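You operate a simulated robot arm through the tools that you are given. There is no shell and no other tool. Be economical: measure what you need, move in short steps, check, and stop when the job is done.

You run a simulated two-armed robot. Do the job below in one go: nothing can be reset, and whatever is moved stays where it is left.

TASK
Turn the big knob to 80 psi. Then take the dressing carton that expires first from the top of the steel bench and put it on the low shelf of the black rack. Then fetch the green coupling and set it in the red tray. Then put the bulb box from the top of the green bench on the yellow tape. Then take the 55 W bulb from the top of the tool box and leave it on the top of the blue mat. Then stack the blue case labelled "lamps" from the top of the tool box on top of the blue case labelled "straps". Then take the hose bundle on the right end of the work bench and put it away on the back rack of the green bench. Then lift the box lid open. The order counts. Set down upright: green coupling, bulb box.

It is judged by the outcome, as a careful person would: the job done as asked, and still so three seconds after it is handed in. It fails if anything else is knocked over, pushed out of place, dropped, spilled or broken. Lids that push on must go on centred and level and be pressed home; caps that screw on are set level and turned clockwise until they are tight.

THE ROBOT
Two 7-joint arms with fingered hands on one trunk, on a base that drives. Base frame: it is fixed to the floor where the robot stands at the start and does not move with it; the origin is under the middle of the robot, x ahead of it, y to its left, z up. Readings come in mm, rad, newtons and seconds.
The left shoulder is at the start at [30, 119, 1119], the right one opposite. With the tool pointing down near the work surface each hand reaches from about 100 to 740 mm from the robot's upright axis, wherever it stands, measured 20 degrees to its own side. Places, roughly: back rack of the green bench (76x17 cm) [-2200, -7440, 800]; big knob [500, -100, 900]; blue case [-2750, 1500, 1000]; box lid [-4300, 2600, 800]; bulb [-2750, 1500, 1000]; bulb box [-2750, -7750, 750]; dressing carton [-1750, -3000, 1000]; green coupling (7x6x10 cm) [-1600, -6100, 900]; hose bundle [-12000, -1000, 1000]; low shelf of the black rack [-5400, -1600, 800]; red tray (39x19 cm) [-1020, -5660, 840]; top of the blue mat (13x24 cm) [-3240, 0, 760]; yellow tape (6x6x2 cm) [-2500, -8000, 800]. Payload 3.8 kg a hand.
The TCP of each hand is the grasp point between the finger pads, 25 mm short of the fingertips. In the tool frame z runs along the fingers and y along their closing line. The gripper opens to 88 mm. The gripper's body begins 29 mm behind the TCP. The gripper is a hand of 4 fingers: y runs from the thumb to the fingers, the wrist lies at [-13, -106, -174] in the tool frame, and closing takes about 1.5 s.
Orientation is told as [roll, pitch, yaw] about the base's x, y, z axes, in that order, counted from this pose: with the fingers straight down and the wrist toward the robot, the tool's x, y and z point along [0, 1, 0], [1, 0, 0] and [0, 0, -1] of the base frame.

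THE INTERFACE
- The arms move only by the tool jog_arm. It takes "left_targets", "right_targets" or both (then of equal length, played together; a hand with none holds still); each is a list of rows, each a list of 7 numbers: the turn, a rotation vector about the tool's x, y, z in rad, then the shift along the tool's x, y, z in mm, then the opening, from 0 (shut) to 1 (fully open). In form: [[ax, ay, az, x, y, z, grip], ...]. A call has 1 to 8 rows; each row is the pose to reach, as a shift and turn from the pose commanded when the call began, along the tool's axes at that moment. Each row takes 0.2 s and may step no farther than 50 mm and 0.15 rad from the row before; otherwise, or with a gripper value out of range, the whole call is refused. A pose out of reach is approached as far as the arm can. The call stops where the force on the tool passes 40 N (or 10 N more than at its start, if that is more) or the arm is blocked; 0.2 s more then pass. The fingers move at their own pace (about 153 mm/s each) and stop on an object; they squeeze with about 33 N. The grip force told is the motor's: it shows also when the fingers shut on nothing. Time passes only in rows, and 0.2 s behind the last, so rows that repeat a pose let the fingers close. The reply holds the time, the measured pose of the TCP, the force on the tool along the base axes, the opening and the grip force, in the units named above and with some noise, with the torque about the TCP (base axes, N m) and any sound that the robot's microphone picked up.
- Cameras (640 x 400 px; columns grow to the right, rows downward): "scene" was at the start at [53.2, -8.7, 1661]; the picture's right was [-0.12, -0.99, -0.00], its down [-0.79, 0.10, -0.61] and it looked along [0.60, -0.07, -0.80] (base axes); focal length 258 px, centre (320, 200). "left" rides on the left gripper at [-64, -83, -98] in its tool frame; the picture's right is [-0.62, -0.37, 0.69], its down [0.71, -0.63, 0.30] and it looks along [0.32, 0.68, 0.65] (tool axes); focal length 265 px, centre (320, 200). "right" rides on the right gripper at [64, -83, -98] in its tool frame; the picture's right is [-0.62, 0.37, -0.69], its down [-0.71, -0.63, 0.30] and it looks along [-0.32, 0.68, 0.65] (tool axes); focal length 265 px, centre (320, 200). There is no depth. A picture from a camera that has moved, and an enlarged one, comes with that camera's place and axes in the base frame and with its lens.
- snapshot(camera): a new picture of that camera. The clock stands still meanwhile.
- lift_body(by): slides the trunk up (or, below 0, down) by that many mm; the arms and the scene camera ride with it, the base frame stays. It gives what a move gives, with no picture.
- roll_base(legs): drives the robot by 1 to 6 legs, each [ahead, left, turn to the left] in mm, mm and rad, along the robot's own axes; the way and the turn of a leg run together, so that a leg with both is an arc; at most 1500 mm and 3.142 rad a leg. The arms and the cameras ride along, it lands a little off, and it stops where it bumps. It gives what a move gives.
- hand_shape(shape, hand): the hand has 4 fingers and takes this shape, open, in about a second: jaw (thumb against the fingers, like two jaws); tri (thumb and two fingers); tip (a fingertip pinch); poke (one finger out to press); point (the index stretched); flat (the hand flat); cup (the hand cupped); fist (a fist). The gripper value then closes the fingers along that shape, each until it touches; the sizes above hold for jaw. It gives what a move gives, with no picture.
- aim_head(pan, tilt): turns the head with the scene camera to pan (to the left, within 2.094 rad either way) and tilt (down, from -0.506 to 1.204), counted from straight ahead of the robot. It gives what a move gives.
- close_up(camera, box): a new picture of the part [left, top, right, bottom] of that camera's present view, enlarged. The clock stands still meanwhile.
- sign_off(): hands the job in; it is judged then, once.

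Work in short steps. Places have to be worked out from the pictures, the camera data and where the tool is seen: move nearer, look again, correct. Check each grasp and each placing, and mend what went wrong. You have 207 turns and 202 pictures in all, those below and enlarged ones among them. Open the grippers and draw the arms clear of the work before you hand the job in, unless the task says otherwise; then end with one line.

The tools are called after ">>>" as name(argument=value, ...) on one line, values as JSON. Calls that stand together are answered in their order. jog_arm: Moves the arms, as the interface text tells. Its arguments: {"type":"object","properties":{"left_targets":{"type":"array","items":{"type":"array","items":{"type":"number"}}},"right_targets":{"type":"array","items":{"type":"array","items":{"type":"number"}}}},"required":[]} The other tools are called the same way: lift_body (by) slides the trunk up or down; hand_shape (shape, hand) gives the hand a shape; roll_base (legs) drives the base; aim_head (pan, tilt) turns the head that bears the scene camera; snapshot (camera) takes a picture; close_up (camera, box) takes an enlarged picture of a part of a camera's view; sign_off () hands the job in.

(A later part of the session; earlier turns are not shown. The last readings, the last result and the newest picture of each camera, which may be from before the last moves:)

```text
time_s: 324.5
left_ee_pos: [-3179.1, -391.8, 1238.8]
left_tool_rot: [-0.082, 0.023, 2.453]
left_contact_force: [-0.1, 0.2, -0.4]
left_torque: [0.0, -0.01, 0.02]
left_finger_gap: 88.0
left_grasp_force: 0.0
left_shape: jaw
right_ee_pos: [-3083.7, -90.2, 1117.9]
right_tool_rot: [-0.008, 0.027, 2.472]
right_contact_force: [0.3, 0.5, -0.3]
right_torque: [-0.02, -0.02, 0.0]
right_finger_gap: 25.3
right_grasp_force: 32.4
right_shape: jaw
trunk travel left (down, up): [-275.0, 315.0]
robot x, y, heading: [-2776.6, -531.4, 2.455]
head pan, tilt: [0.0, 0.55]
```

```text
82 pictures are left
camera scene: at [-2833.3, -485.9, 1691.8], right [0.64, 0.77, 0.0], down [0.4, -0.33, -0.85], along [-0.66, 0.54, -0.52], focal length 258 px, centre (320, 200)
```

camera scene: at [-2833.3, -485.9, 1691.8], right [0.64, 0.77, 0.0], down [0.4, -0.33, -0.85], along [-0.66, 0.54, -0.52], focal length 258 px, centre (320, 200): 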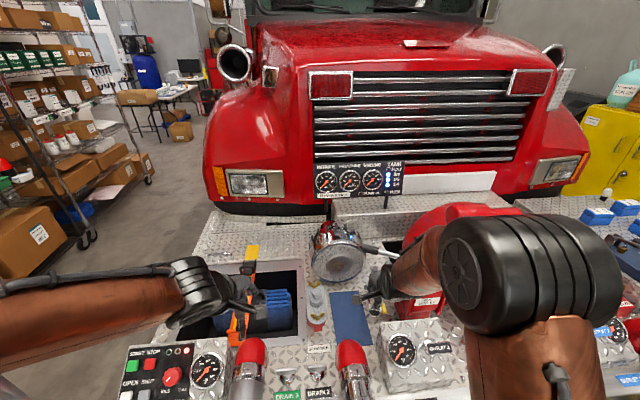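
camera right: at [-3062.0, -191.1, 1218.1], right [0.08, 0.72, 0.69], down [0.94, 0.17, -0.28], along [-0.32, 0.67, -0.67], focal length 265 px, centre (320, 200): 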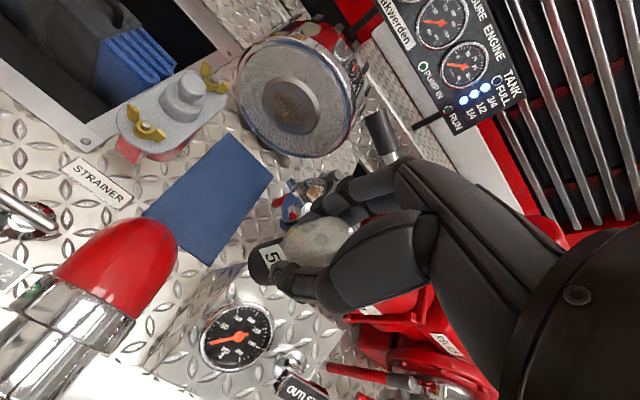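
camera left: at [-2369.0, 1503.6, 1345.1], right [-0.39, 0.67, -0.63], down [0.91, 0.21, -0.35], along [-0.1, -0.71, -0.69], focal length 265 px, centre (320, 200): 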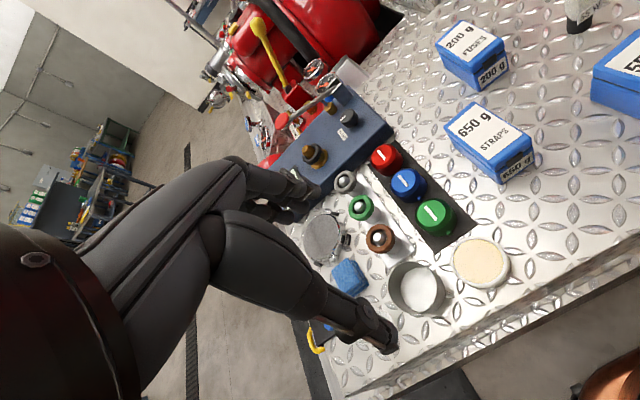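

I'll move the bulb above the mat centre and lower partway.

>>> jog_arm(right_targets=[[-0.009, 0.003, 0, 6, 40, 10, 0], [-0.018, 0.006, 0, 13, 80, 25, 0], [-0.027, 0.008, 0, 20, 120, 40, 0], [-0.027, 0.008, 0, 29, 150, 70, 0], [-0.027, 0.008, 0, 29, 174, 110, 0], [-0.027, 0.008, 0, 29, 174, 150, 0]])

>>> snapshot(camera="right")

>>> close_up(camera="scene", box=[280, 220, 460, 360])

```text
time_s: 325.9
left_ee_pos: [-3177.7, -391.3, 1238.1]
left_tool_rot: [-0.08, 0.023, 2.452]
left_contact_force: [-0.2, -0.4, -0.2]
left_torque: [-0.01, 0.0, 0.03]
left_finger_gap: 87.8
left_grasp_force: 0.1
left_shape: jaw
right_ee_pos: [-3232.8, -6.1, 962.7]
right_tool_rot: [0.001, -0.002, 2.476]
right_contact_force: [-0.1, 0.3, -0.4]
right_torque: [-0.02, 0.02, 0.02]
right_finger_gap: 25.3
right_grasp_force: 33.2
right_shape: jaw
trunk travel left (down, up): [-275.0, 315.0]
robot x, y, heading: [-2774.2, -533.1, 2.454]
head pan, tilt: [0.0, 0.55]
```

```text
81 pictures are left
camera right: at [-3208.9, -108.6, 1061.7], right [0.1, 0.72, 0.69], down [0.94, 0.17, -0.31], along [-0.34, 0.68, -0.65], focal length 265 px, centre (320, 200)
```

right: 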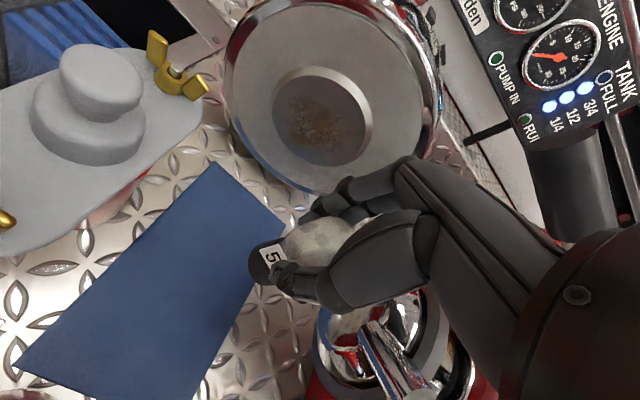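

```text
2.86 times, centred on (370, 290) of scene
camera zoom: at [-2832.5, -486.0, 1691.8], right [0.64, 0.77, 0.0], down [0.4, -0.33, -0.85], along [-0.66, 0.54, -0.52], focal length 737 px, centre (177, -57)
```

zoom: 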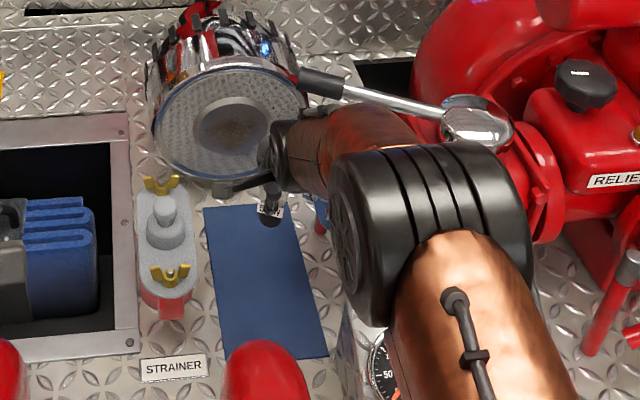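

>>> jog_arm(right_targets=[[0, 0, 0, 0, -5, 35, 0], [0, 0, 0, 3, -8, 70, 0], [0, 0, 0, 3, -8, 100, 0], [0, 0, 0, 3, -8, 115, 0]])

>>> snapshot(camera="right")

>>> close_up(camera="scene", box=[300, 250, 430, 350])

```text
time_s: 326.9
left_ee_pos: [-3178.1, -391.5, 1240.3]
left_tool_rot: [-0.081, 0.022, 2.452]
left_contact_force: [-0.5, 0.0, -0.3]
left_torque: [-0.02, -0.01, 0.0]
left_finger_gap: 88.2
left_grasp_force: 0.0
left_shape: jaw
right_ee_pos: [-3230.0, -14.3, 847.2]
right_tool_rot: [0.002, 0.0, 2.474]
right_contact_force: [-0.6, 0.1, -0.5]
right_torque: [0.01, 0.0, 0.0]
right_finger_gap: 25.4
right_grasp_force: 33.4
right_shape: jaw
trunk travel left (down, up): [-275.0, 315.0]
robot x, y, heading: [-2776.3, -532.4, 2.447]
head pan, tilt: [0.0, 0.55]
```

```text
79 pictures are left
camera right: at [-3206.0, -116.8, 946.9], right [0.1, 0.72, 0.69], down [0.94, 0.17, -0.31], along [-0.34, 0.68, -0.65], focal length 265 px, centre (320, 200)
```

right: 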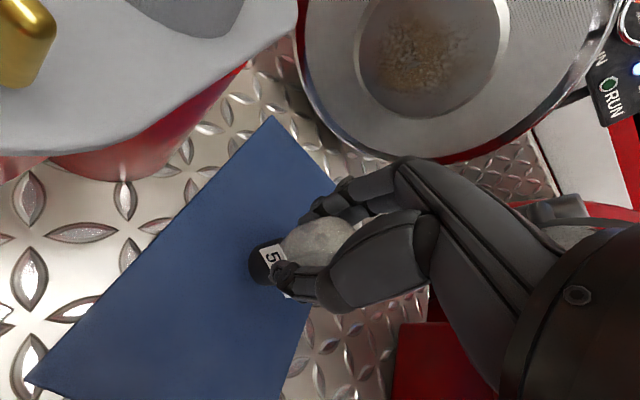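

```text
4.00 times, centred on (365, 300) of scene
camera zoom: at [-2832.5, -486.2, 1691.8], right [0.64, 0.77, 0.0], down [0.4, -0.33, -0.85], along [-0.66, 0.54, -0.52], focal length 1032 px, centre (140, -200)
```

zoom: 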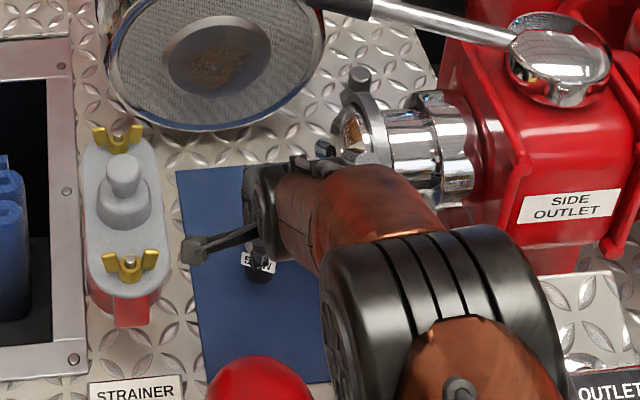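

Well over the mat. I'll lower in small steps to contact.

>>> jog_arm(right_targets=[[0, 0, 0, 0, 0, 6, 0], [0, 0, 0, 0, 0, 12, 0], [0, 0, 0, 0, 0, 15, 0], [0, 0, 0, 0, 0, 18, 0], [0, 0, 0, 0, 0, 21, 0], [0, 0, 0, 0, 0, 24, 0]])

>>> snapshot(camera="right")

```text
time_s: 328.3
left_ee_pos: [-3177.2, -392.1, 1238.4]
left_tool_rot: [-0.081, 0.021, 2.452]
left_contact_force: [-0.1, 0.4, -0.2]
left_torque: [0.02, 0.0, 0.03]
left_finger_gap: 88.4
left_grasp_force: 0.1
left_shape: jaw
right_ee_pos: [-3227.3, -14.4, 823.5]
right_tool_rot: [0.002, -0.001, 2.472]
right_contact_force: [-0.1, -0.6, -1.0]
right_torque: [0.04, -0.02, 0.02]
right_finger_gap: 25.3
right_grasp_force: 32.9
right_shape: jaw
trunk travel left (down, up): [-275.0, 315.0]
robot x, y, heading: [-2772.1, -529.2, 2.448]
head pan, tilt: [0.0, 0.55]
```

```text
77 pictures are left
camera right: at [-3205.1, -116.9, 922.7], right [0.1, 0.72, 0.69], down [0.94, 0.17, -0.31], along [-0.34, 0.68, -0.65], focal length 265 px, centre (320, 200)
```

right: 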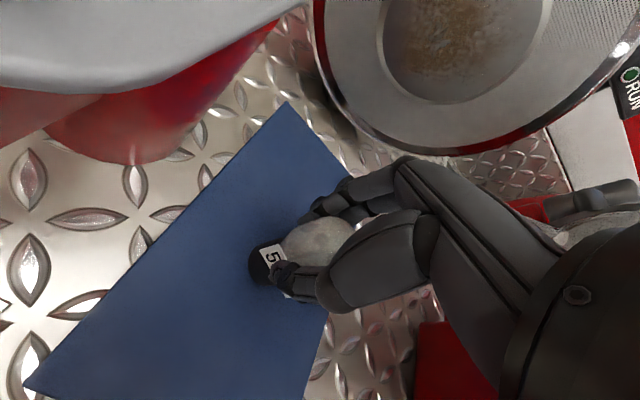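

>>> jog_arm(right_targets=[[0, 0, 0, 0, 0, 3, 0], [0, 0, 0, 0, 0, 6, 0], [0, 0, 0, 0, 0, 9, 0], [0, 0, 0, 0, 0, 12, 0], [0, 0, 0, 0, 0, 14, 0], [0, 0, 0, 0, 0, 16, 0]])

```text
time_s: 329.5
left_ee_pos: [-3175.5, -393.5, 1239.4]
left_tool_rot: [-0.082, 0.019, 2.453]
left_contact_force: [-0.6, -0.1, -0.9]
left_torque: [-0.03, -0.02, -0.06]
left_finger_gap: 87.9
left_grasp_force: 0.0
left_shape: jaw
right_ee_pos: [-3234.0, -13.0, 819.4]
right_tool_rot: [0.004, -0.019, 2.474]
right_contact_force: [10.3, -9.1, 23.2]
right_torque: [-0.36, -0.37, 0.04]
right_finger_gap: 28.2
right_grasp_force: 33.1
right_shape: jaw
trunk travel left (down, up): [-275.0, 315.0]
robot x, y, heading: [-2780.1, -534.7, 2.452]
head pan, tilt: [0.0, 0.55]
stopped in row 6 (right hand): the force on the tool passed its limit at 42 N (the readings are from after the stop); the commanded pose is now the measured one
```

The bulb has touched the mat. I'll relax, release gently and rise.

>>> jog_arm(right_targets=[[0.019, 0.0, 0, 0, -2, -3, 0], [0.019, 0, 0, 0, -2, -3, 0], [0.019, 0, 0, 0, -2, -3, 0.45], [0.019, 0, 0, 0, -2, -3, 0.7], [0.019, 0, 0, 0, -2, -3, 0.9], [0.019, 0, 0, 0, -2, -35, 0.9], [0.019, 0, 0, 0, -2, -80, 0.9], [0.019, 0, 0, 0, -2, -125, 0.9]])

>>> snapshot(camera="right")

```text
time_s: 331.3
left_ee_pos: [-3177.7, -392.1, 1239.1]
left_tool_rot: [-0.08, 0.021, 2.453]
left_contact_force: [0.1, -0.4, -0.2]
left_torque: [0.0, 0.03, -0.02]
left_finger_gap: 88.1
left_grasp_force: 0.2
left_shape: jaw
right_ee_pos: [-3229.0, -15.3, 942.0]
right_tool_rot: [0.005, 0.007, 2.473]
right_contact_force: [-0.2, -0.8, 0.1]
right_torque: [-0.02, 0.02, 0.01]
right_finger_gap: 79.1
right_grasp_force: 0.0
right_shape: jaw
trunk travel left (down, up): [-275.0, 315.0]
robot x, y, heading: [-2776.7, -530.7, 2.447]
head pan, tilt: [0.0, 0.55]
```

```text
76 pictures are left
camera right: at [-3206.2, -117.2, 1040.9], right [0.09, 0.72, 0.69], down [0.94, 0.17, -0.3], along [-0.33, 0.67, -0.66], focal length 265 px, centre (320, 200)
```

right: 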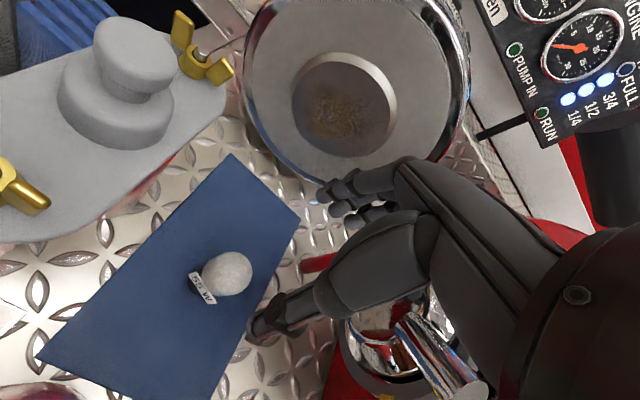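

The 55 W bulb stands on the blue mat. I'll retract and head back round to the tool box, hand tucked in to clear the pole.

>>> jog_arm(right_targets=[[0, 0, 0, 0, 0, -45, 1], [0, 0, 0, 0, -20, -90, 1], [0, 0, 0, 0, -60, -115, 1], [0, 0, 0, 0, -105, -135, 1], [0, 0, 0, 0, -150, -155, 1], [0, 0, 0, 0, -195, -175, 1], [0, 0, 0, 0, -240, -190, 1], [0, 0, 0, 0, -285, -200, 1]])

>>> roll_base(legs=[[-270, 0, 0], [75, -1038, 0], [75, -1038, 0], [0, 0, 1.72], [-600, 0, 0]])

```text
time_s: 333.1
left_ee_pos: [-3176.4, -392.3, 1238.2]
left_tool_rot: [-0.081, 0.019, 2.452]
left_contact_force: [0.0, 0.4, 0.7]
left_torque: [-0.01, 0.03, -0.03]
left_finger_gap: 88.0
left_grasp_force: 0.1
left_shape: jaw
right_ee_pos: [-3007.1, -189.9, 1143.1]
right_tool_rot: [0.003, 0.006, 2.473]
right_contact_force: [0.3, -0.2, -0.1]
right_torque: [0.01, 0.04, -0.02]
right_finger_gap: 87.8
right_grasp_force: 0.0
right_shape: jaw
trunk travel left (down, up): [-275.0, 315.0]
robot x, y, heading: [-2775.4, -533.1, 2.454]
head pan, tilt: [0.0, 0.55]
```

```text
time_s: 352.1
left_ee_pos: [-1142.7, 1102.6, 1239.4]
left_tool_rot: [-0.081, 0.021, -2.105]
left_contact_force: [0.7, 0.5, -0.2]
left_torque: [-0.02, -0.01, 0.0]
left_finger_gap: 88.0
left_grasp_force: 0.1
left_shape: jaw
right_ee_pos: [-1370.7, 1239.8, 1141.5]
right_tool_rot: [0.004, 0.008, -2.08]
right_contact_force: [-0.2, -0.3, 0.6]
right_torque: [-0.02, 0.01, -0.02]
right_finger_gap: 87.9
right_grasp_force: 0.0
right_shape: jaw
trunk travel left (down, up): [-275.0, 315.0]
robot x, y, heading: [-1070.9, 1522.9, -2.109]
head pan, tilt: [0.0, 0.55]
```

>>> roll_base(legs=[[0, -1190, 0], [350, 0, 0]])

>>> aim_head(pan=-0.1, tilt=0.8)

>>> snapshot(camera="scene")

>>> snapshot(camera="right")

```text
time_s: 360.1
left_ee_pos: [-2357.8, 1404.5, 1239.4]
left_tool_rot: [-0.08, 0.023, -2.086]
left_contact_force: [0.1, -0.2, 0.2]
left_torque: [0.01, 0.03, 0.01]
left_finger_gap: 88.1
left_grasp_force: 0.1
left_shape: jaw
right_ee_pos: [-2586.6, 1537.1, 1141.9]
right_tool_rot: [0.002, 0.007, -2.065]
right_contact_force: [0.2, 0.1, -0.8]
right_torque: [-0.03, 0.01, -0.01]
right_finger_gap: 87.6
right_grasp_force: 0.0
right_shape: jaw
trunk travel left (down, up): [-275.0, 315.0]
robot x, y, heading: [-2291.5, 1824.5, -2.086]
head pan, tilt: [0.0, 0.55]
```

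```text
time_s: 360.9
left_ee_pos: [-2356.2, 1405.5, 1239.0]
left_tool_rot: [-0.082, 0.022, -2.084]
left_contact_force: [-0.5, 0.4, -0.9]
left_torque: [0.04, -0.04, 0.02]
left_finger_gap: 87.9
left_grasp_force: 0.0
left_shape: jaw
right_ee_pos: [-2585.6, 1538.7, 1142.6]
right_tool_rot: [0.004, 0.007, -2.065]
right_contact_force: [0.0, -0.4, -0.1]
right_torque: [0.02, 0.0, -0.01]
right_finger_gap: 87.7
right_grasp_force: 0.0
right_shape: jaw
trunk travel left (down, up): [-275.0, 315.0]
robot x, y, heading: [-2289.5, 1822.4, -2.082]
head pan, tilt: [-0.099, 0.799]
```

```text
75 pictures are left
camera scene: at [-2327.1, 1776.4, 1670.5], right [-0.82, 0.58, 0.0], down [0.41, 0.59, -0.7], along [-0.4, -0.57, -0.72], focal length 258 px, centre (320, 200)
```

scene: 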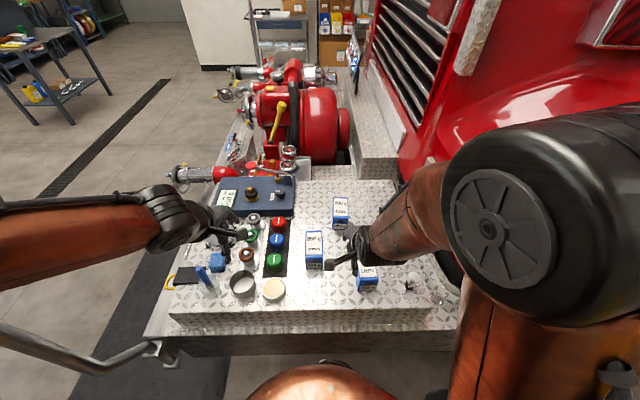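

```text
74 pictures are left
camera right: at [-2492.1, 1579.6, 1241.1], right [-0.72, -0.03, 0.69], down [-0.33, 0.89, -0.3], along [-0.61, -0.45, -0.66], focal length 265 px, centre (320, 200)
```

right: 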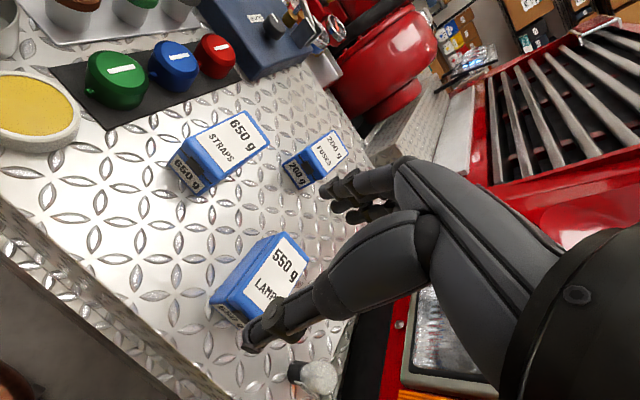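

>>> close_up(camera="right", box=[150, 95, 350, 345])

>>> close_up(camera="scene", box=[290, 190, 420, 305])

```text
1.60 times, centred on (250, 220) of right
camera zoom: at [-2492.1, 1579.6, 1241.1], right [-0.72, -0.03, 0.69], down [-0.33, 0.89, -0.3], along [-0.61, -0.45, -0.66], focal length 425 px, centre (432, 168)
```

zoom: 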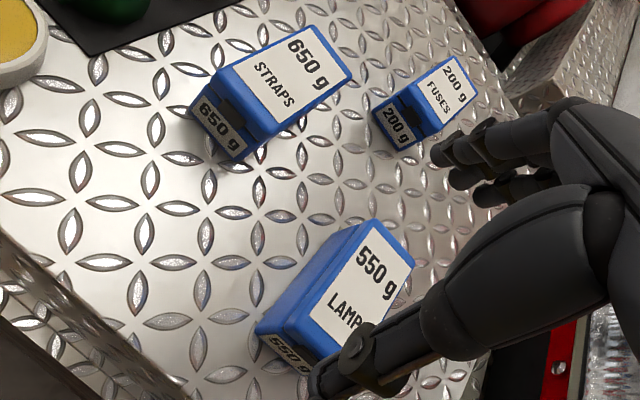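

```text
3.48 times, centred on (355, 248) of scene
camera zoom: at [-2327.1, 1776.4, 1670.5], right [-0.82, 0.58, 0.0], down [0.41, 0.59, -0.7], along [-0.4, -0.57, -0.72], focal length 897 px, centre (198, 35)
```

zoom: 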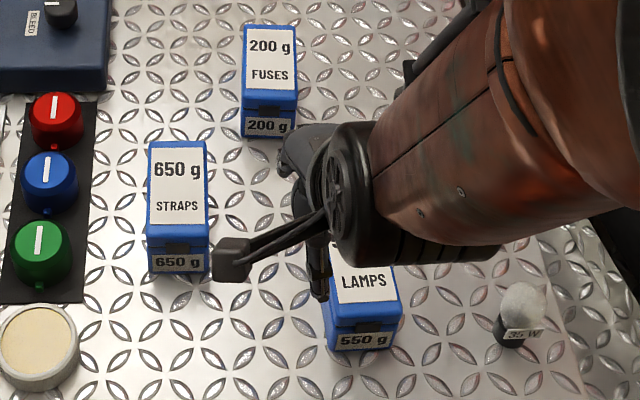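

Measured: LAMPS centre (-2680, 1514), STRAPS centre (-2592, 1366), tops ≈957, each about 58×106×64 mm with long axis ≈ -2.13 rad. I'll rotate the right hand to close across LAMPS' width.

>>> jog_arm(right_targets=[[0, 0, -0.148, -9, 8, 0, 1], [0, 0, -0.296, -18, 16, 0, 1], [0, 0, -0.444, -27, 25, 0, 1], [0, 0, -0.592, -36, 33, 0, 1], [0, 0, -0.74, -45, 41, 10, 1], [0, 0, -0.888, -54, 50, 20, 1], [0, 0, -1.036, -63, 58, 30, 1], [0, 0, -1.184, -71, 66, 40, 1]])

>>> jog_arm(right_targets=[[0, 0, -0.107, 0, 0, 10, 1], [0, 0, -0.214, 0, 0, 20, 1], [0, 0, -0.32, 0, 0, 30, 1]])

>>> snapshot(camera="right")

```text
time_s: 362.7
left_ee_pos: [-2358.1, 1406.4, 1239.3]
left_tool_rot: [-0.08, 0.023, -2.086]
left_contact_force: [0.8, 0.3, -0.2]
left_torque: [0.01, -0.04, 0.02]
left_finger_gap: 87.9
left_grasp_force: 0.2
left_shape: jaw
right_ee_pos: [-2680.6, 1514.4, 1101.3]
right_tool_rot: [0.009, -0.002, -0.878]
right_contact_force: [-0.3, 0.7, 1.4]
right_torque: [0.0, 0.0, -0.01]
right_finger_gap: 87.8
right_grasp_force: 0.1
right_shape: jaw
trunk travel left (down, up): [-275.0, 315.0]
robot x, y, heading: [-2289.9, 1827.1, -2.086]
head pan, tilt: [-0.099, 0.799]
```

```text
time_s: 363.5
left_ee_pos: [-2358.7, 1405.2, 1239.4]
left_tool_rot: [-0.079, 0.021, -2.087]
left_contact_force: [0.7, 1.0, 0.6]
left_torque: [-0.01, -0.01, 0.03]
left_finger_gap: 88.0
left_grasp_force: 0.1
left_shape: jaw
right_ee_pos: [-2680.7, 1513.0, 1069.2]
right_tool_rot: [0.007, -0.004, -0.559]
right_contact_force: [0.8, -0.1, -0.4]
right_torque: [0.04, 0.01, 0.01]
right_finger_gap: 88.3
right_grasp_force: 0.0
right_shape: jaw
trunk travel left (down, up): [-275.0, 315.0]
robot x, y, heading: [-2293.8, 1824.6, -2.084]
head pan, tilt: [-0.099, 0.799]
```

```text
71 pictures are left
camera right: at [-2718.9, 1610.3, 1168.6], right [-0.02, -0.72, 0.69], down [-0.91, -0.27, -0.31], along [0.41, -0.63, -0.65], focal length 265 px, centre (320, 200)
```

right: 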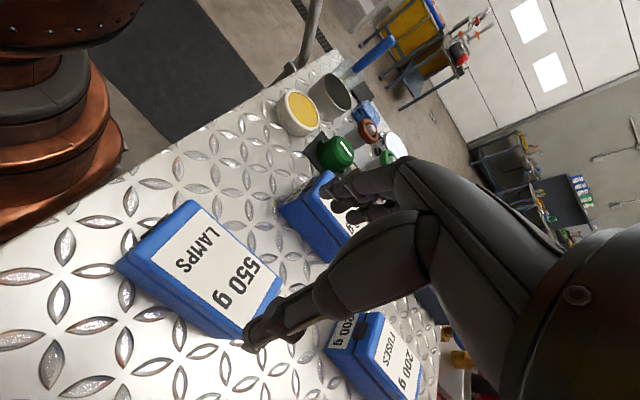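

Aligned over LAMPS. I'll descend to z≈951 and grip.

>>> jog_arm(right_targets=[[0.004, -0.007, 0, 2, -1, 45, 1], [0.004, -0.007, 0, 2, -1, 85, 1], [0.004, -0.007, 0, 2, -1, 110, 1], [0.004, -0.007, 0, 2, -1, 119, 1], [0.004, -0.007, 0, 2, -1, 119, 0], [0.004, -0.007, 0, 2, -1, 119, 0], [0.004, -0.007, 0, 2, -1, 119, 0], [0.004, -0.007, 0, 2, -1, 119, 0]])

>>> snapshot(camera="right")

```text
time_s: 365.3
left_ee_pos: [-2357.1, 1405.1, 1239.5]
left_tool_rot: [-0.081, 0.02, -2.088]
left_contact_force: [-0.2, 0.1, 0.2]
left_torque: [0.0, -0.03, 0.01]
left_finger_gap: 88.1
left_grasp_force: 0.0
left_shape: jaw
right_ee_pos: [-2678.4, 1518.0, 952.3]
right_tool_rot: [-0.002, 0.001, -0.561]
right_contact_force: [0.2, -0.9, -0.2]
right_torque: [-0.01, -0.05, 0.06]
right_finger_gap: 51.7
right_grasp_force: 32.7
right_shape: jaw
trunk travel left (down, up): [-275.0, 315.0]
robot x, y, heading: [-2287.8, 1826.1, -2.087]
head pan, tilt: [-0.099, 0.799]
```

```text
70 pictures are left
camera right: at [-2716.3, 1615.8, 1050.2], right [-0.02, -0.72, 0.69], down [-0.91, -0.27, -0.3], along [0.41, -0.64, -0.65], focal length 265 px, centre (320, 200)
```

right: 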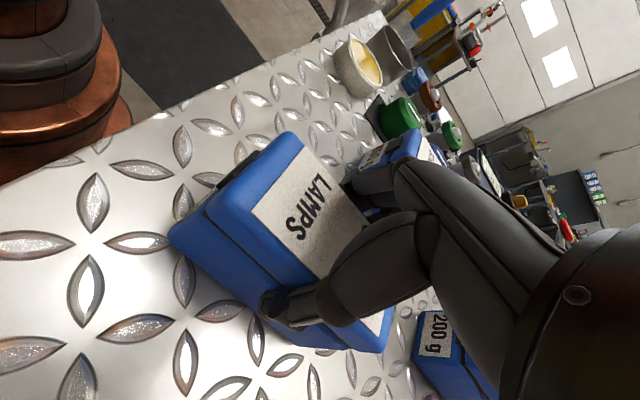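

Gripped (51.7 mm). I'll lift and carry it over STRAPS while moving the left hand aside.

>>> jog_arm(right_targets=[[0, 0, 0, 0, 0, -40, 0], [0, 0, 0, 0, 0, -80, 0], [0, 0, 0, 0, 0, -120, 0], [0, 0, 0, -16, 31, -130, 0], [0, 0, 0, -32, 62, -130, 0], [0, 0, 0, -48, 93, -130, 0], [0, 0, 0, -64, 124, -130, 0], [0, 0, 0, -79, 153, -130, 0]], left_targets=[[0, 0, 0, 20, 0, 0, 1], [0, 0, 0, 40, 0, 0, 1], [0, 0, 0, 60, 0, 0, 1], [0, 0, 0, 80, 0, 0, 1], [0, 0, 0, 100, 0, 0, 1], [0, 0, 0, 120, 0, 0, 1], [0, 0, 0, 140, 0, 0, 1], [0, 0, 0, 150, 0, 0, 1]])

>>> snapshot(camera="right")

>>> close_up(camera="scene", box=[240, 150, 440, 305])

>>> snapshot(camera="left")

```text
time_s: 367.1
left_ee_pos: [-2226.4, 1332.5, 1227.9]
left_tool_rot: [-0.084, 0.022, -2.086]
left_contact_force: [0.1, -0.1, -0.7]
left_torque: [-0.05, 0.02, -0.05]
left_finger_gap: 88.1
left_grasp_force: 0.1
left_shape: jaw
right_ee_pos: [-2590.1, 1367.2, 1081.9]
right_tool_rot: [0.002, 0.004, -0.56]
right_contact_force: [0.3, -0.2, -5.8]
right_torque: [-0.04, 0.0, 0.01]
right_finger_gap: 51.5
right_grasp_force: 33.1
right_shape: jaw
trunk travel left (down, up): [-275.0, 315.0]
robot x, y, heading: [-2291.1, 1824.2, -2.091]
head pan, tilt: [-0.099, 0.799]
```

```text
69 pictures are left
camera right: at [-2628.0, 1464.8, 1180.8], right [-0.02, -0.72, 0.69], down [-0.91, -0.27, -0.3], along [0.41, -0.64, -0.66], focal length 265 px, centre (320, 200)
```

right: 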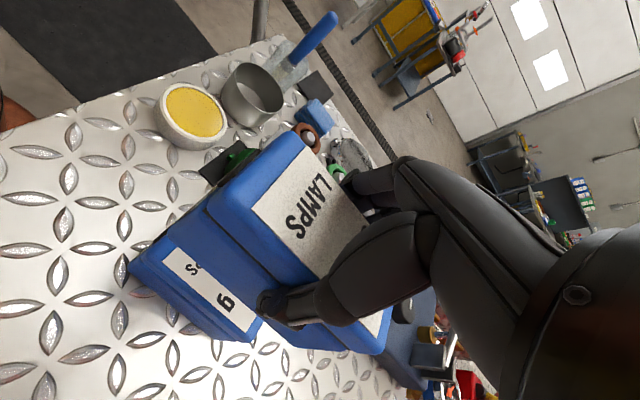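

```text
2.58 times, centred on (340, 228) of scene
camera zoom: at [-2326.7, 1774.4, 1670.4], right [-0.82, 0.58, 0.0], down [0.41, 0.59, -0.7], along [-0.4, -0.57, -0.72], focal length 666 px, centre (268, 129)
```

zoom: 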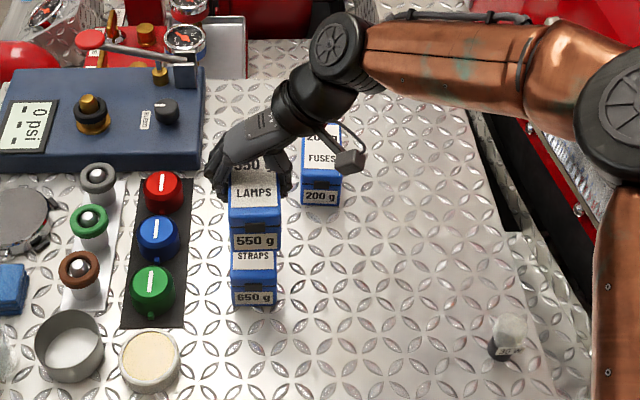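

```text
67 pictures are left
camera left: at [-2234.8, 1429.9, 1332.9], right [-0.4, 0.66, -0.63], down [0.91, 0.22, -0.35], along [-0.09, -0.71, -0.69], focal length 265 px, centre (320, 200)
```

left: 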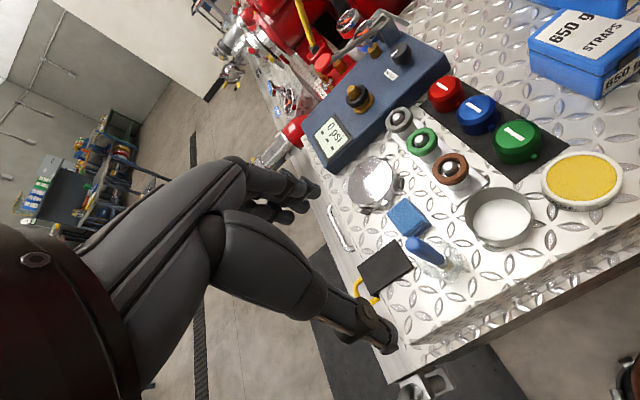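

LAMPS is aligned over STRAPS within about 4 mm. Lowering onto it.

>>> jog_arm(right_targets=[[-0.004, -0.002, 0, -3, 0, 30, 0], [-0.004, -0.002, 0, -3, 0, 52, 0], [-0.004, -0.002, 0, -3, 0, 57, 0], [-0.004, -0.002, 0, -3, 0, 60, 0], [-0.004, -0.002, 0, -3, 0, 63, 0], [-0.004, -0.002, 0, -3, 0, 66, 0], [-0.004, -0.002, 0, -3, 0, 68, 0]])

>>> close_up(camera="scene", box=[270, 190, 390, 290])

```text
time_s: 368.7
left_ee_pos: [-2225.3, 1335.7, 1229.6]
left_tool_rot: [-0.079, 0.018, -2.086]
left_contact_force: [0.4, 0.0, 0.1]
left_torque: [-0.01, -0.01, 0.0]
left_finger_gap: 88.0
left_grasp_force: 0.1
left_shape: jaw
right_ee_pos: [-2593.1, 1365.9, 1019.3]
right_tool_rot: [-0.011, -0.007, -0.562]
right_contact_force: [-3.6, 0.9, 36.6]
right_torque: [0.04, 0.23, 0.02]
right_finger_gap: 50.6
right_grasp_force: 32.8
right_shape: jaw
trunk travel left (down, up): [-275.0, 315.0]
robot x, y, heading: [-2288.3, 1824.1, -2.085]
head pan, tilt: [-0.099, 0.799]
```

```text
4.00 times, centred on (330, 240) of scene
camera zoom: at [-2325.5, 1779.7, 1671.0], right [-0.82, 0.58, 0.0], down [0.41, 0.58, -0.7], along [-0.4, -0.57, -0.72], focal length 1032 px, centre (280, 40)
```

zoom: 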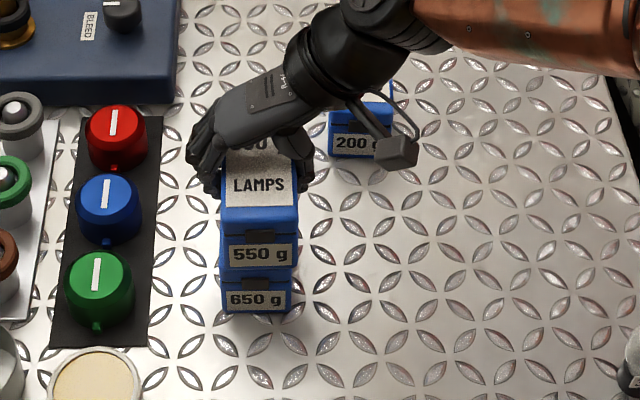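

Seated squarely. I'll relax, release and rise straight up.

>>> jog_arm(right_targets=[[0.007, 0.01, 0, 0, 0, -3, 0], [0.007, 0.01, 0, 0, 0, -3, 0], [0.007, 0.01, 0, 0, 0, -3, 0.85], [0.007, 0.01, 0, 0, 0, -3, 0.85], [0.007, 0.01, 0, 0, 0, -3, 0.85], [0.007, 0.01, 0, 0, 0, -40, 0.9], [0.007, 0.01, 0, 0, 0, -85, 1], [0.007, 0.01, 0, 0, 0, -130, 1]])

>>> close_up(camera="scene", box=[270, 190, 390, 290])

```text
time_s: 370.5
left_ee_pos: [-2227.2, 1333.8, 1227.7]
left_tool_rot: [-0.083, 0.021, -2.085]
left_contact_force: [0.1, -0.9, -0.2]
left_torque: [-0.01, 0.02, -0.01]
left_finger_gap: 88.0
left_grasp_force: 0.0
left_shape: jaw
right_ee_pos: [-2593.0, 1366.6, 1142.8]
right_tool_rot: [0.01, 0.006, -0.56]
right_contact_force: [0.4, 0.0, 0.0]
right_torque: [0.0, 0.01, -0.01]
right_finger_gap: 87.5
right_grasp_force: 0.0
right_shape: jaw
trunk travel left (down, up): [-275.0, 315.0]
robot x, y, heading: [-2289.2, 1827.0, -2.082]
head pan, tilt: [-0.099, 0.799]
```

```text
4.00 times, centred on (330, 240) of scene
camera zoom: at [-2326.7, 1776.6, 1670.5], right [-0.82, 0.58, 0.0], down [0.41, 0.59, -0.7], along [-0.4, -0.57, -0.72], focal length 1032 px, centre (280, 40)
```

zoom: 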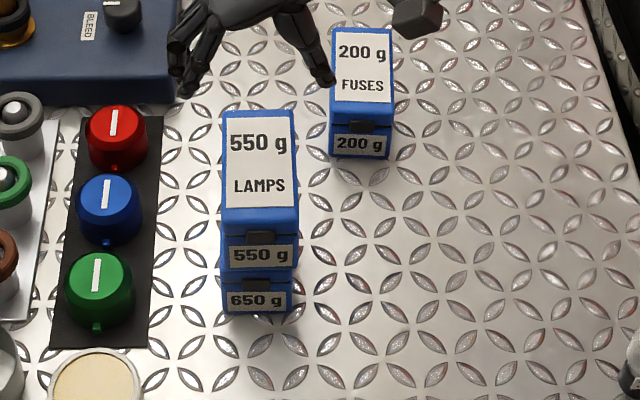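

LAMPS sits squarely on STRAPS. I'll tuck the right arm and drive out, clear of the pole, toward the corridor left of the truck.

>>> jog_arm(right_targets=[[0, 0, 0.148, 25, 0, 0, 1], [0, 0, 0.296, 50, -5, 0, 1], [0, 0, 0.444, 75, -10, 0, 1], [0, 0, 0.592, 100, -20, 0, 1], [0, 0, 0.74, 125, -30, 0, 1], [0, 0, 0.888, 150, -40, 0, 1], [0, 0, 1.036, 170, -50, 0, 1], [0, 0, 1.184, 185, -60, 0, 1]])

>>> roll_base(legs=[[-380, 0, 0], [0, 1190, 0], [640, 100, 0], [0, 0, -1.72]])

```text
time_s: 372.3
left_ee_pos: [-2226.6, 1332.4, 1227.2]
left_tool_rot: [-0.081, 0.021, -2.085]
left_contact_force: [0.6, 0.7, 0.3]
left_torque: [-0.02, 0.03, -0.03]
left_finger_gap: 88.4
left_grasp_force: 0.0
left_shape: jaw
right_ee_pos: [-2546.1, 1553.0, 1144.9]
right_tool_rot: [-0.001, 0.011, -1.746]
right_contact_force: [0.3, 0.0, -0.2]
right_torque: [-0.02, 0.04, -0.01]
right_finger_gap: 87.4
right_grasp_force: 0.0
right_shape: jaw
trunk travel left (down, up): [-275.0, 315.0]
robot x, y, heading: [-2291.8, 1825.1, -2.087]
head pan, tilt: [-0.099, 0.799]
```

```text
time_s: 387.7
left_ee_pos: [-1778.0, 948.2, 1226.7]
left_tool_rot: [-0.082, 0.022, 2.518]
left_contact_force: [-0.3, 0.4, 0.1]
left_torque: [0.0, -0.02, 0.0]
left_finger_gap: 88.2
left_grasp_force: 0.1
left_shape: jaw
right_ee_pos: [-1524.9, 1239.5, 1144.8]
right_tool_rot: [0.0, 0.011, 2.861]
right_contact_force: [-0.3, 0.1, 0.2]
right_torque: [0.01, 0.02, -0.02]
right_finger_gap: 87.6
right_grasp_force: 0.1
right_shape: jaw
trunk travel left (down, up): [-275.0, 315.0]
robot x, y, heading: [-1283.5, 957.7, 2.514]
head pan, tilt: [-0.099, 0.799]
```

>>> roll_base(legs=[[-150, 1150, 0], [0, 1160, 0], [0, 1160, 0]])

>>> aim_head(pan=0.1, tilt=0.2)

>>> snapshot(camera="scene")

```text
time_s: 404.7
left_ee_pos: [-3613.1, -2050.8, 1227.5]
left_tool_rot: [-0.083, 0.021, 2.56]
left_contact_force: [-0.4, 1.0, 0.1]
left_torque: [0.01, 0.01, 0.0]
left_finger_gap: 87.9
left_grasp_force: 0.0
left_shape: jaw
right_ee_pos: [-3371.3, -1747.6, 1144.5]
right_tool_rot: [-0.001, 0.011, 2.899]
right_contact_force: [0.2, 0.9, 0.4]
right_torque: [0.0, -0.03, 0.01]
right_finger_gap: 87.6
right_grasp_force: 0.1
right_shape: jaw
trunk travel left (down, up): [-275.0, 315.0]
robot x, y, heading: [-3117.5, -2020.5, 2.564]
head pan, tilt: [-0.099, 0.799]
```

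```text
time_s: 405.7
left_ee_pos: [-3612.4, -2050.9, 1227.9]
left_tool_rot: [-0.081, 0.02, 2.561]
left_contact_force: [0.0, -0.4, -0.3]
left_torque: [0.0, -0.04, -0.04]
left_finger_gap: 87.8
left_grasp_force: 0.1
left_shape: jaw
right_ee_pos: [-3372.4, -1747.4, 1144.5]
right_tool_rot: [0.0, 0.01, 2.901]
right_contact_force: [-0.2, 0.3, 0.1]
right_torque: [0.04, -0.01, 0.03]
right_finger_gap: 87.3
right_grasp_force: 0.0
right_shape: jaw
trunk travel left (down, up): [-275.0, 315.0]
robot x, y, heading: [-3117.1, -2023.8, 2.565]
head pan, tilt: [0.099, 0.201]
```

```text
64 pictures are left
camera scene: at [-3185.2, -1988.1, 1724.0], right [0.46, 0.89, 0.0], down [0.18, -0.09, -0.98], along [-0.87, 0.45, -0.2], focal length 258 px, centre (320, 200)
```

scene: 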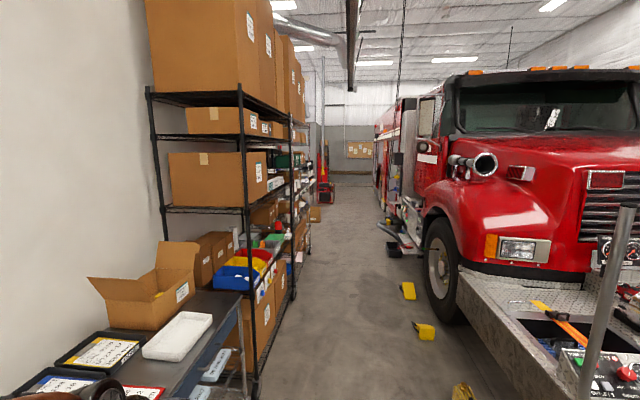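

Corridor is clear, with chocks on the right and racks on the left. Driving down its middle.

>>> roll_base(legs=[[0, 0, -0.035], [1500, 0, 0], [1500, 0, 0], [1500, 0, 0]])

>>> aim_head(pan=0.5, tilt=0.25)

>>> snapshot(camera="scene")

```text
time_s: 427.6
left_ee_pos: [-7228.9, 683.1, 1227.9]
left_tool_rot: [-0.081, 0.021, 2.481]
left_contact_force: [0.0, 0.8, 0.4]
left_torque: [0.01, -0.03, -0.01]
left_finger_gap: 87.8
left_grasp_force: 0.0
left_shape: jaw
right_ee_pos: [-6965.0, 967.3, 1144.0]
right_tool_rot: [0.0, 0.01, 2.82]
right_contact_force: [0.1, -1.1, 0.6]
right_torque: [0.04, -0.01, 0.0]
right_finger_gap: 87.5
right_grasp_force: 0.0
right_shape: jaw
trunk travel left (down, up): [-275.0, 315.0]
robot x, y, heading: [-6732.8, 673.5, 2.476]
head pan, tilt: [0.099, 0.201]
```

```text
time_s: 428.5
left_ee_pos: [-7229.1, 683.3, 1228.2]
left_tool_rot: [-0.081, 0.022, 2.482]
left_contact_force: [0.2, -0.2, -0.3]
left_torque: [-0.04, 0.0, 0.03]
left_finger_gap: 88.1
left_grasp_force: 0.0
left_shape: jaw
right_ee_pos: [-6965.0, 965.2, 1144.5]
right_tool_rot: [-0.002, 0.008, 2.821]
right_contact_force: [-0.2, 0.6, -0.6]
right_torque: [-0.03, -0.02, 0.02]
right_finger_gap: 87.8
right_grasp_force: 0.1
right_shape: jaw
trunk travel left (down, up): [-275.0, 315.0]
robot x, y, heading: [-6732.6, 671.7, 2.487]
head pan, tilt: [0.499, 0.25]
```

```text
63 pictures are left
camera scene: at [-6810.8, 676.7, 1719.6], right [0.16, 0.99, 0.0], down [0.24, -0.04, -0.97], along [-0.96, 0.16, -0.25], focal length 258 px, centre (320, 200)
```

scene: 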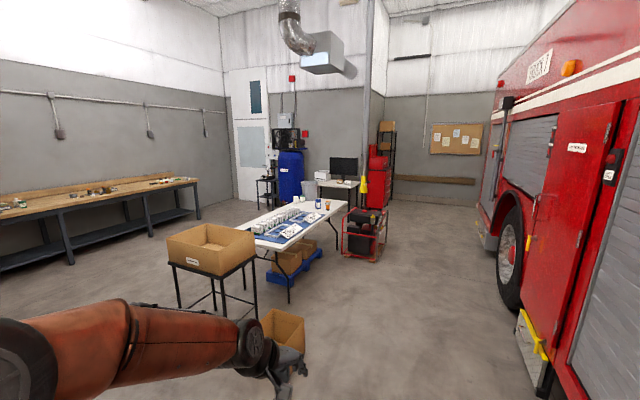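

The work bench is along the left wall; its right end is near (-12000, -1000). I'll go round the box stand and table toward it.

>>> roll_base(legs=[[850, 0, 0], [0, 0, 1.6], [1500, 0, 0], [1500, 0, 0], [0, -1100, 0], [0, -1000, 0]])

>>> aim_head(pan=-0.2, tilt=0.4)

>>> snapshot(camera="scene")

```text
time_s: 460.9
left_ee_pos: [-10917.4, -304.2, 1228.2]
left_tool_rot: [-0.079, 0.021, -2.252]
left_contact_force: [0.0, -0.4, 0.4]
left_torque: [0.02, 0.0, -0.01]
left_finger_gap: 88.1
left_grasp_force: 0.0
left_shape: jaw
right_ee_pos: [-11194.9, -34.4, 1145.9]
right_tool_rot: [0.0, 0.01, -1.911]
right_contact_force: [-0.4, 0.9, -0.2]
right_torque: [0.01, 0.02, 0.03]
right_finger_gap: 87.6
right_grasp_force: 0.0
right_shape: jaw
trunk travel left (down, up): [-275.0, 315.0]
robot x, y, heading: [-10896.5, 190.2, -2.255]
head pan, tilt: [0.499, 0.25]
```

```text
time_s: 461.9
left_ee_pos: [-10916.2, -305.1, 1227.2]
left_tool_rot: [-0.08, 0.022, -2.254]
left_contact_force: [0.3, 0.0, -0.3]
left_torque: [0.03, -0.01, 0.01]
left_finger_gap: 87.9
left_grasp_force: 0.0
left_shape: jaw
right_ee_pos: [-11193.9, -34.2, 1143.9]
right_tool_rot: [0.0, 0.011, -1.912]
right_contact_force: [0.3, 0.0, 0.4]
right_torque: [0.02, -0.01, -0.01]
right_finger_gap: 87.5
right_grasp_force: 0.1
right_shape: jaw
trunk travel left (down, up): [-275.0, 315.0]
robot x, y, heading: [-10895.0, 191.8, -2.255]
head pan, tilt: [-0.201, 0.4]
```

```text
62 pictures are left
camera scene: at [-10957.1, 147.1, 1705.6], right [-0.64, 0.77, 0.0], down [0.3, 0.25, -0.92], along [-0.71, -0.59, -0.39], focal length 258 px, centre (320, 200)
```

scene: 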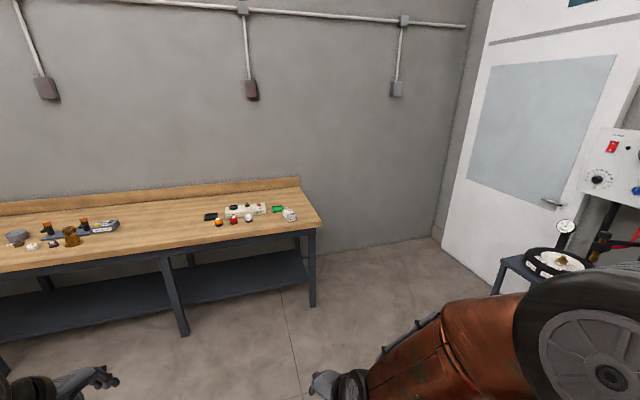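

>>> close_up(camera="scene", box=[195, 190, 315, 240])

```text
5.33 times, centred on (255, 215) of scene
camera zoom: at [-10957.1, 147.1, 1705.6], right [-0.64, 0.77, 0.0], down [0.3, 0.25, -0.92], along [-0.71, -0.59, -0.39], focal length 1375 px, centre (667, 120)
```

zoom: 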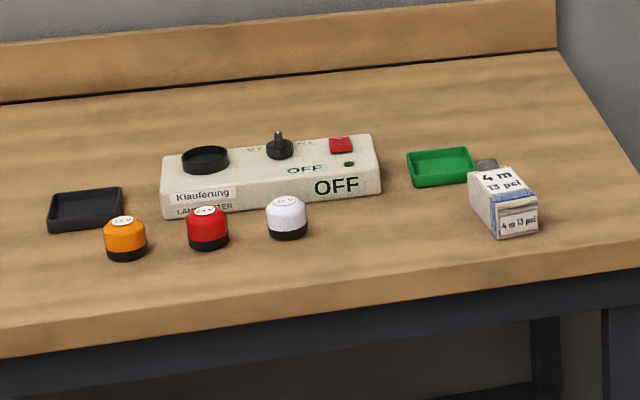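

The hose bundle is the "4 m 13 psi" pack near (-12036, -1018). I'll drive up to it.

>>> roll_base(legs=[[1130, 0, 0]])

>>> aim_head(pan=-0.1, tilt=0.75)

>>> snapshot(camera="scene")

>>> snapshot(camera="right")

```text
time_s: 467.7
left_ee_pos: [-11654.0, -1171.6, 1227.4]
left_tool_rot: [-0.081, 0.02, -2.279]
left_contact_force: [1.1, -0.4, -0.4]
left_torque: [0.01, -0.01, -0.02]
left_finger_gap: 87.9
left_grasp_force: 0.0
left_shape: jaw
right_ee_pos: [-11925.5, -893.8, 1143.4]
right_tool_rot: [-0.001, 0.011, -1.939]
right_contact_force: [0.4, -0.2, 0.5]
right_torque: [-0.02, 0.01, -0.02]
right_finger_gap: 87.7
right_grasp_force: 0.1
right_shape: jaw
trunk travel left (down, up): [-275.0, 315.0]
robot x, y, heading: [-11620.0, -676.1, -2.279]
head pan, tilt: [-0.201, 0.4]
```

```text
time_s: 468.5
left_ee_pos: [-11653.4, -1170.5, 1227.1]
left_tool_rot: [-0.085, 0.021, -2.279]
left_contact_force: [0.9, -0.1, 0.5]
left_torque: [0.01, -0.01, 0.02]
left_finger_gap: 88.1
left_grasp_force: 0.1
left_shape: jaw
right_ee_pos: [-11926.2, -894.3, 1143.7]
right_tool_rot: [0.0, 0.01, -1.939]
right_contact_force: [-0.1, 0.2, -0.7]
right_torque: [-0.01, 0.02, 0.01]
right_finger_gap: 87.9
right_grasp_force: 0.0
right_shape: jaw
trunk travel left (down, up): [-275.0, 315.0]
robot x, y, heading: [-11621.4, -678.1, -2.282]
head pan, tilt: [-0.099, 0.75]
```

```text
60 pictures are left
camera scene: at [-11668.8, -718.0, 1674.5], right [-0.69, 0.72, 0.0], down [0.49, 0.47, -0.73], along [-0.53, -0.51, -0.68], focal length 258 px, centre (320, 200)
```

scene: 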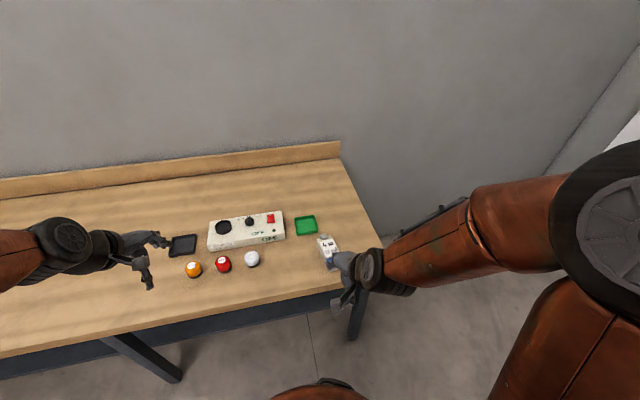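

```text
59 pictures are left
camera right: at [-11836.6, -840.1, 1243.6], right [-0.71, -0.13, 0.69], down [-0.44, 0.85, -0.3], along [-0.55, -0.51, -0.66], focal length 265 px, centre (320, 200)
```

right: 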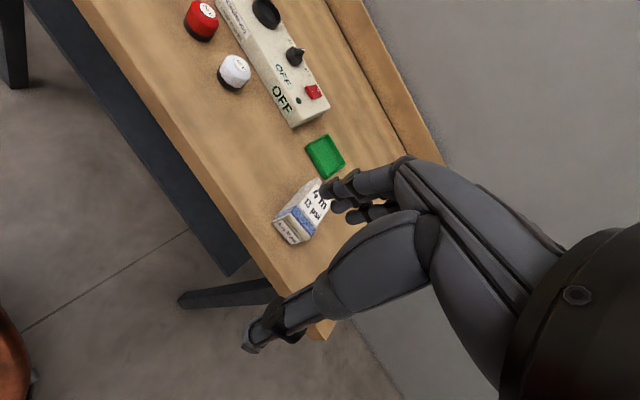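

>>> close_up(camera="right", box=[255, 120, 375, 260])

>>> close_up(camera="scene", box=[285, 205, 385, 285])

```text
2.86 times, centred on (315, 190) of right
camera zoom: at [-11836.6, -840.1, 1243.6], right [-0.71, -0.13, 0.69], down [-0.44, 0.85, -0.3], along [-0.55, -0.51, -0.66], focal length 758 px, centre (334, 229)
```

zoom: 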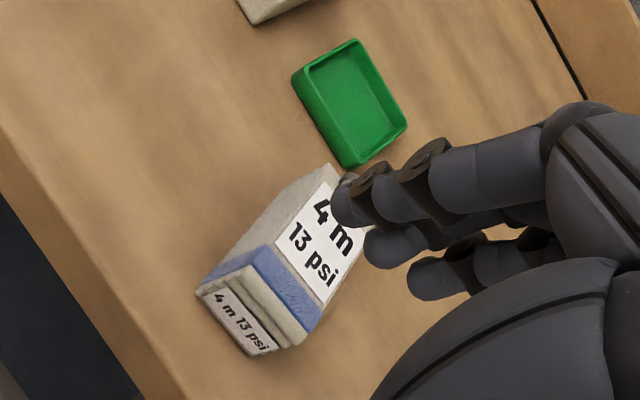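

```text
5.00 times, centred on (335, 245) of scene
camera zoom: at [-11668.8, -718.0, 1674.5], right [-0.69, 0.72, 0.0], down [0.49, 0.47, -0.73], along [-0.53, -0.51, -0.68], focal length 1289 px, centre (245, -25)
```

zoom: 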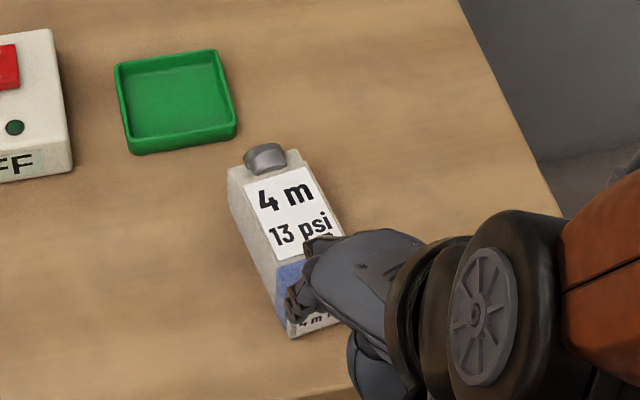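

The pack is centred near (-12110, -1095), top ≈895 on an ≈840 bench, axis ≈ -2.04 rad. I'll turn the base to face along its axis and close in.

>>> roll_base(legs=[[0, 0, 0.24], [90, -140, 0]])

```text
time_s: 470.8
left_ee_pos: [-11700.6, -1183.7, 1227.8]
left_tool_rot: [-0.081, 0.022, -2.04]
left_contact_force: [0.8, -0.1, 0.6]
left_torque: [0.0, -0.01, 0.0]
left_finger_gap: 88.2
left_grasp_force: 0.0
left_shape: jaw
right_ee_pos: [-12028.8, -977.3, 1143.7]
right_tool_rot: [0.001, 0.011, -1.698]
right_contact_force: [0.6, -0.9, 0.3]
right_torque: [0.0, 0.02, 0.01]
right_finger_gap: 87.6
right_grasp_force: 0.0
right_shape: jaw
trunk travel left (down, up): [-275.0, 315.0]
robot x, y, heading: [-11781.4, -697.3, -2.036]
head pan, tilt: [-0.099, 0.75]
```

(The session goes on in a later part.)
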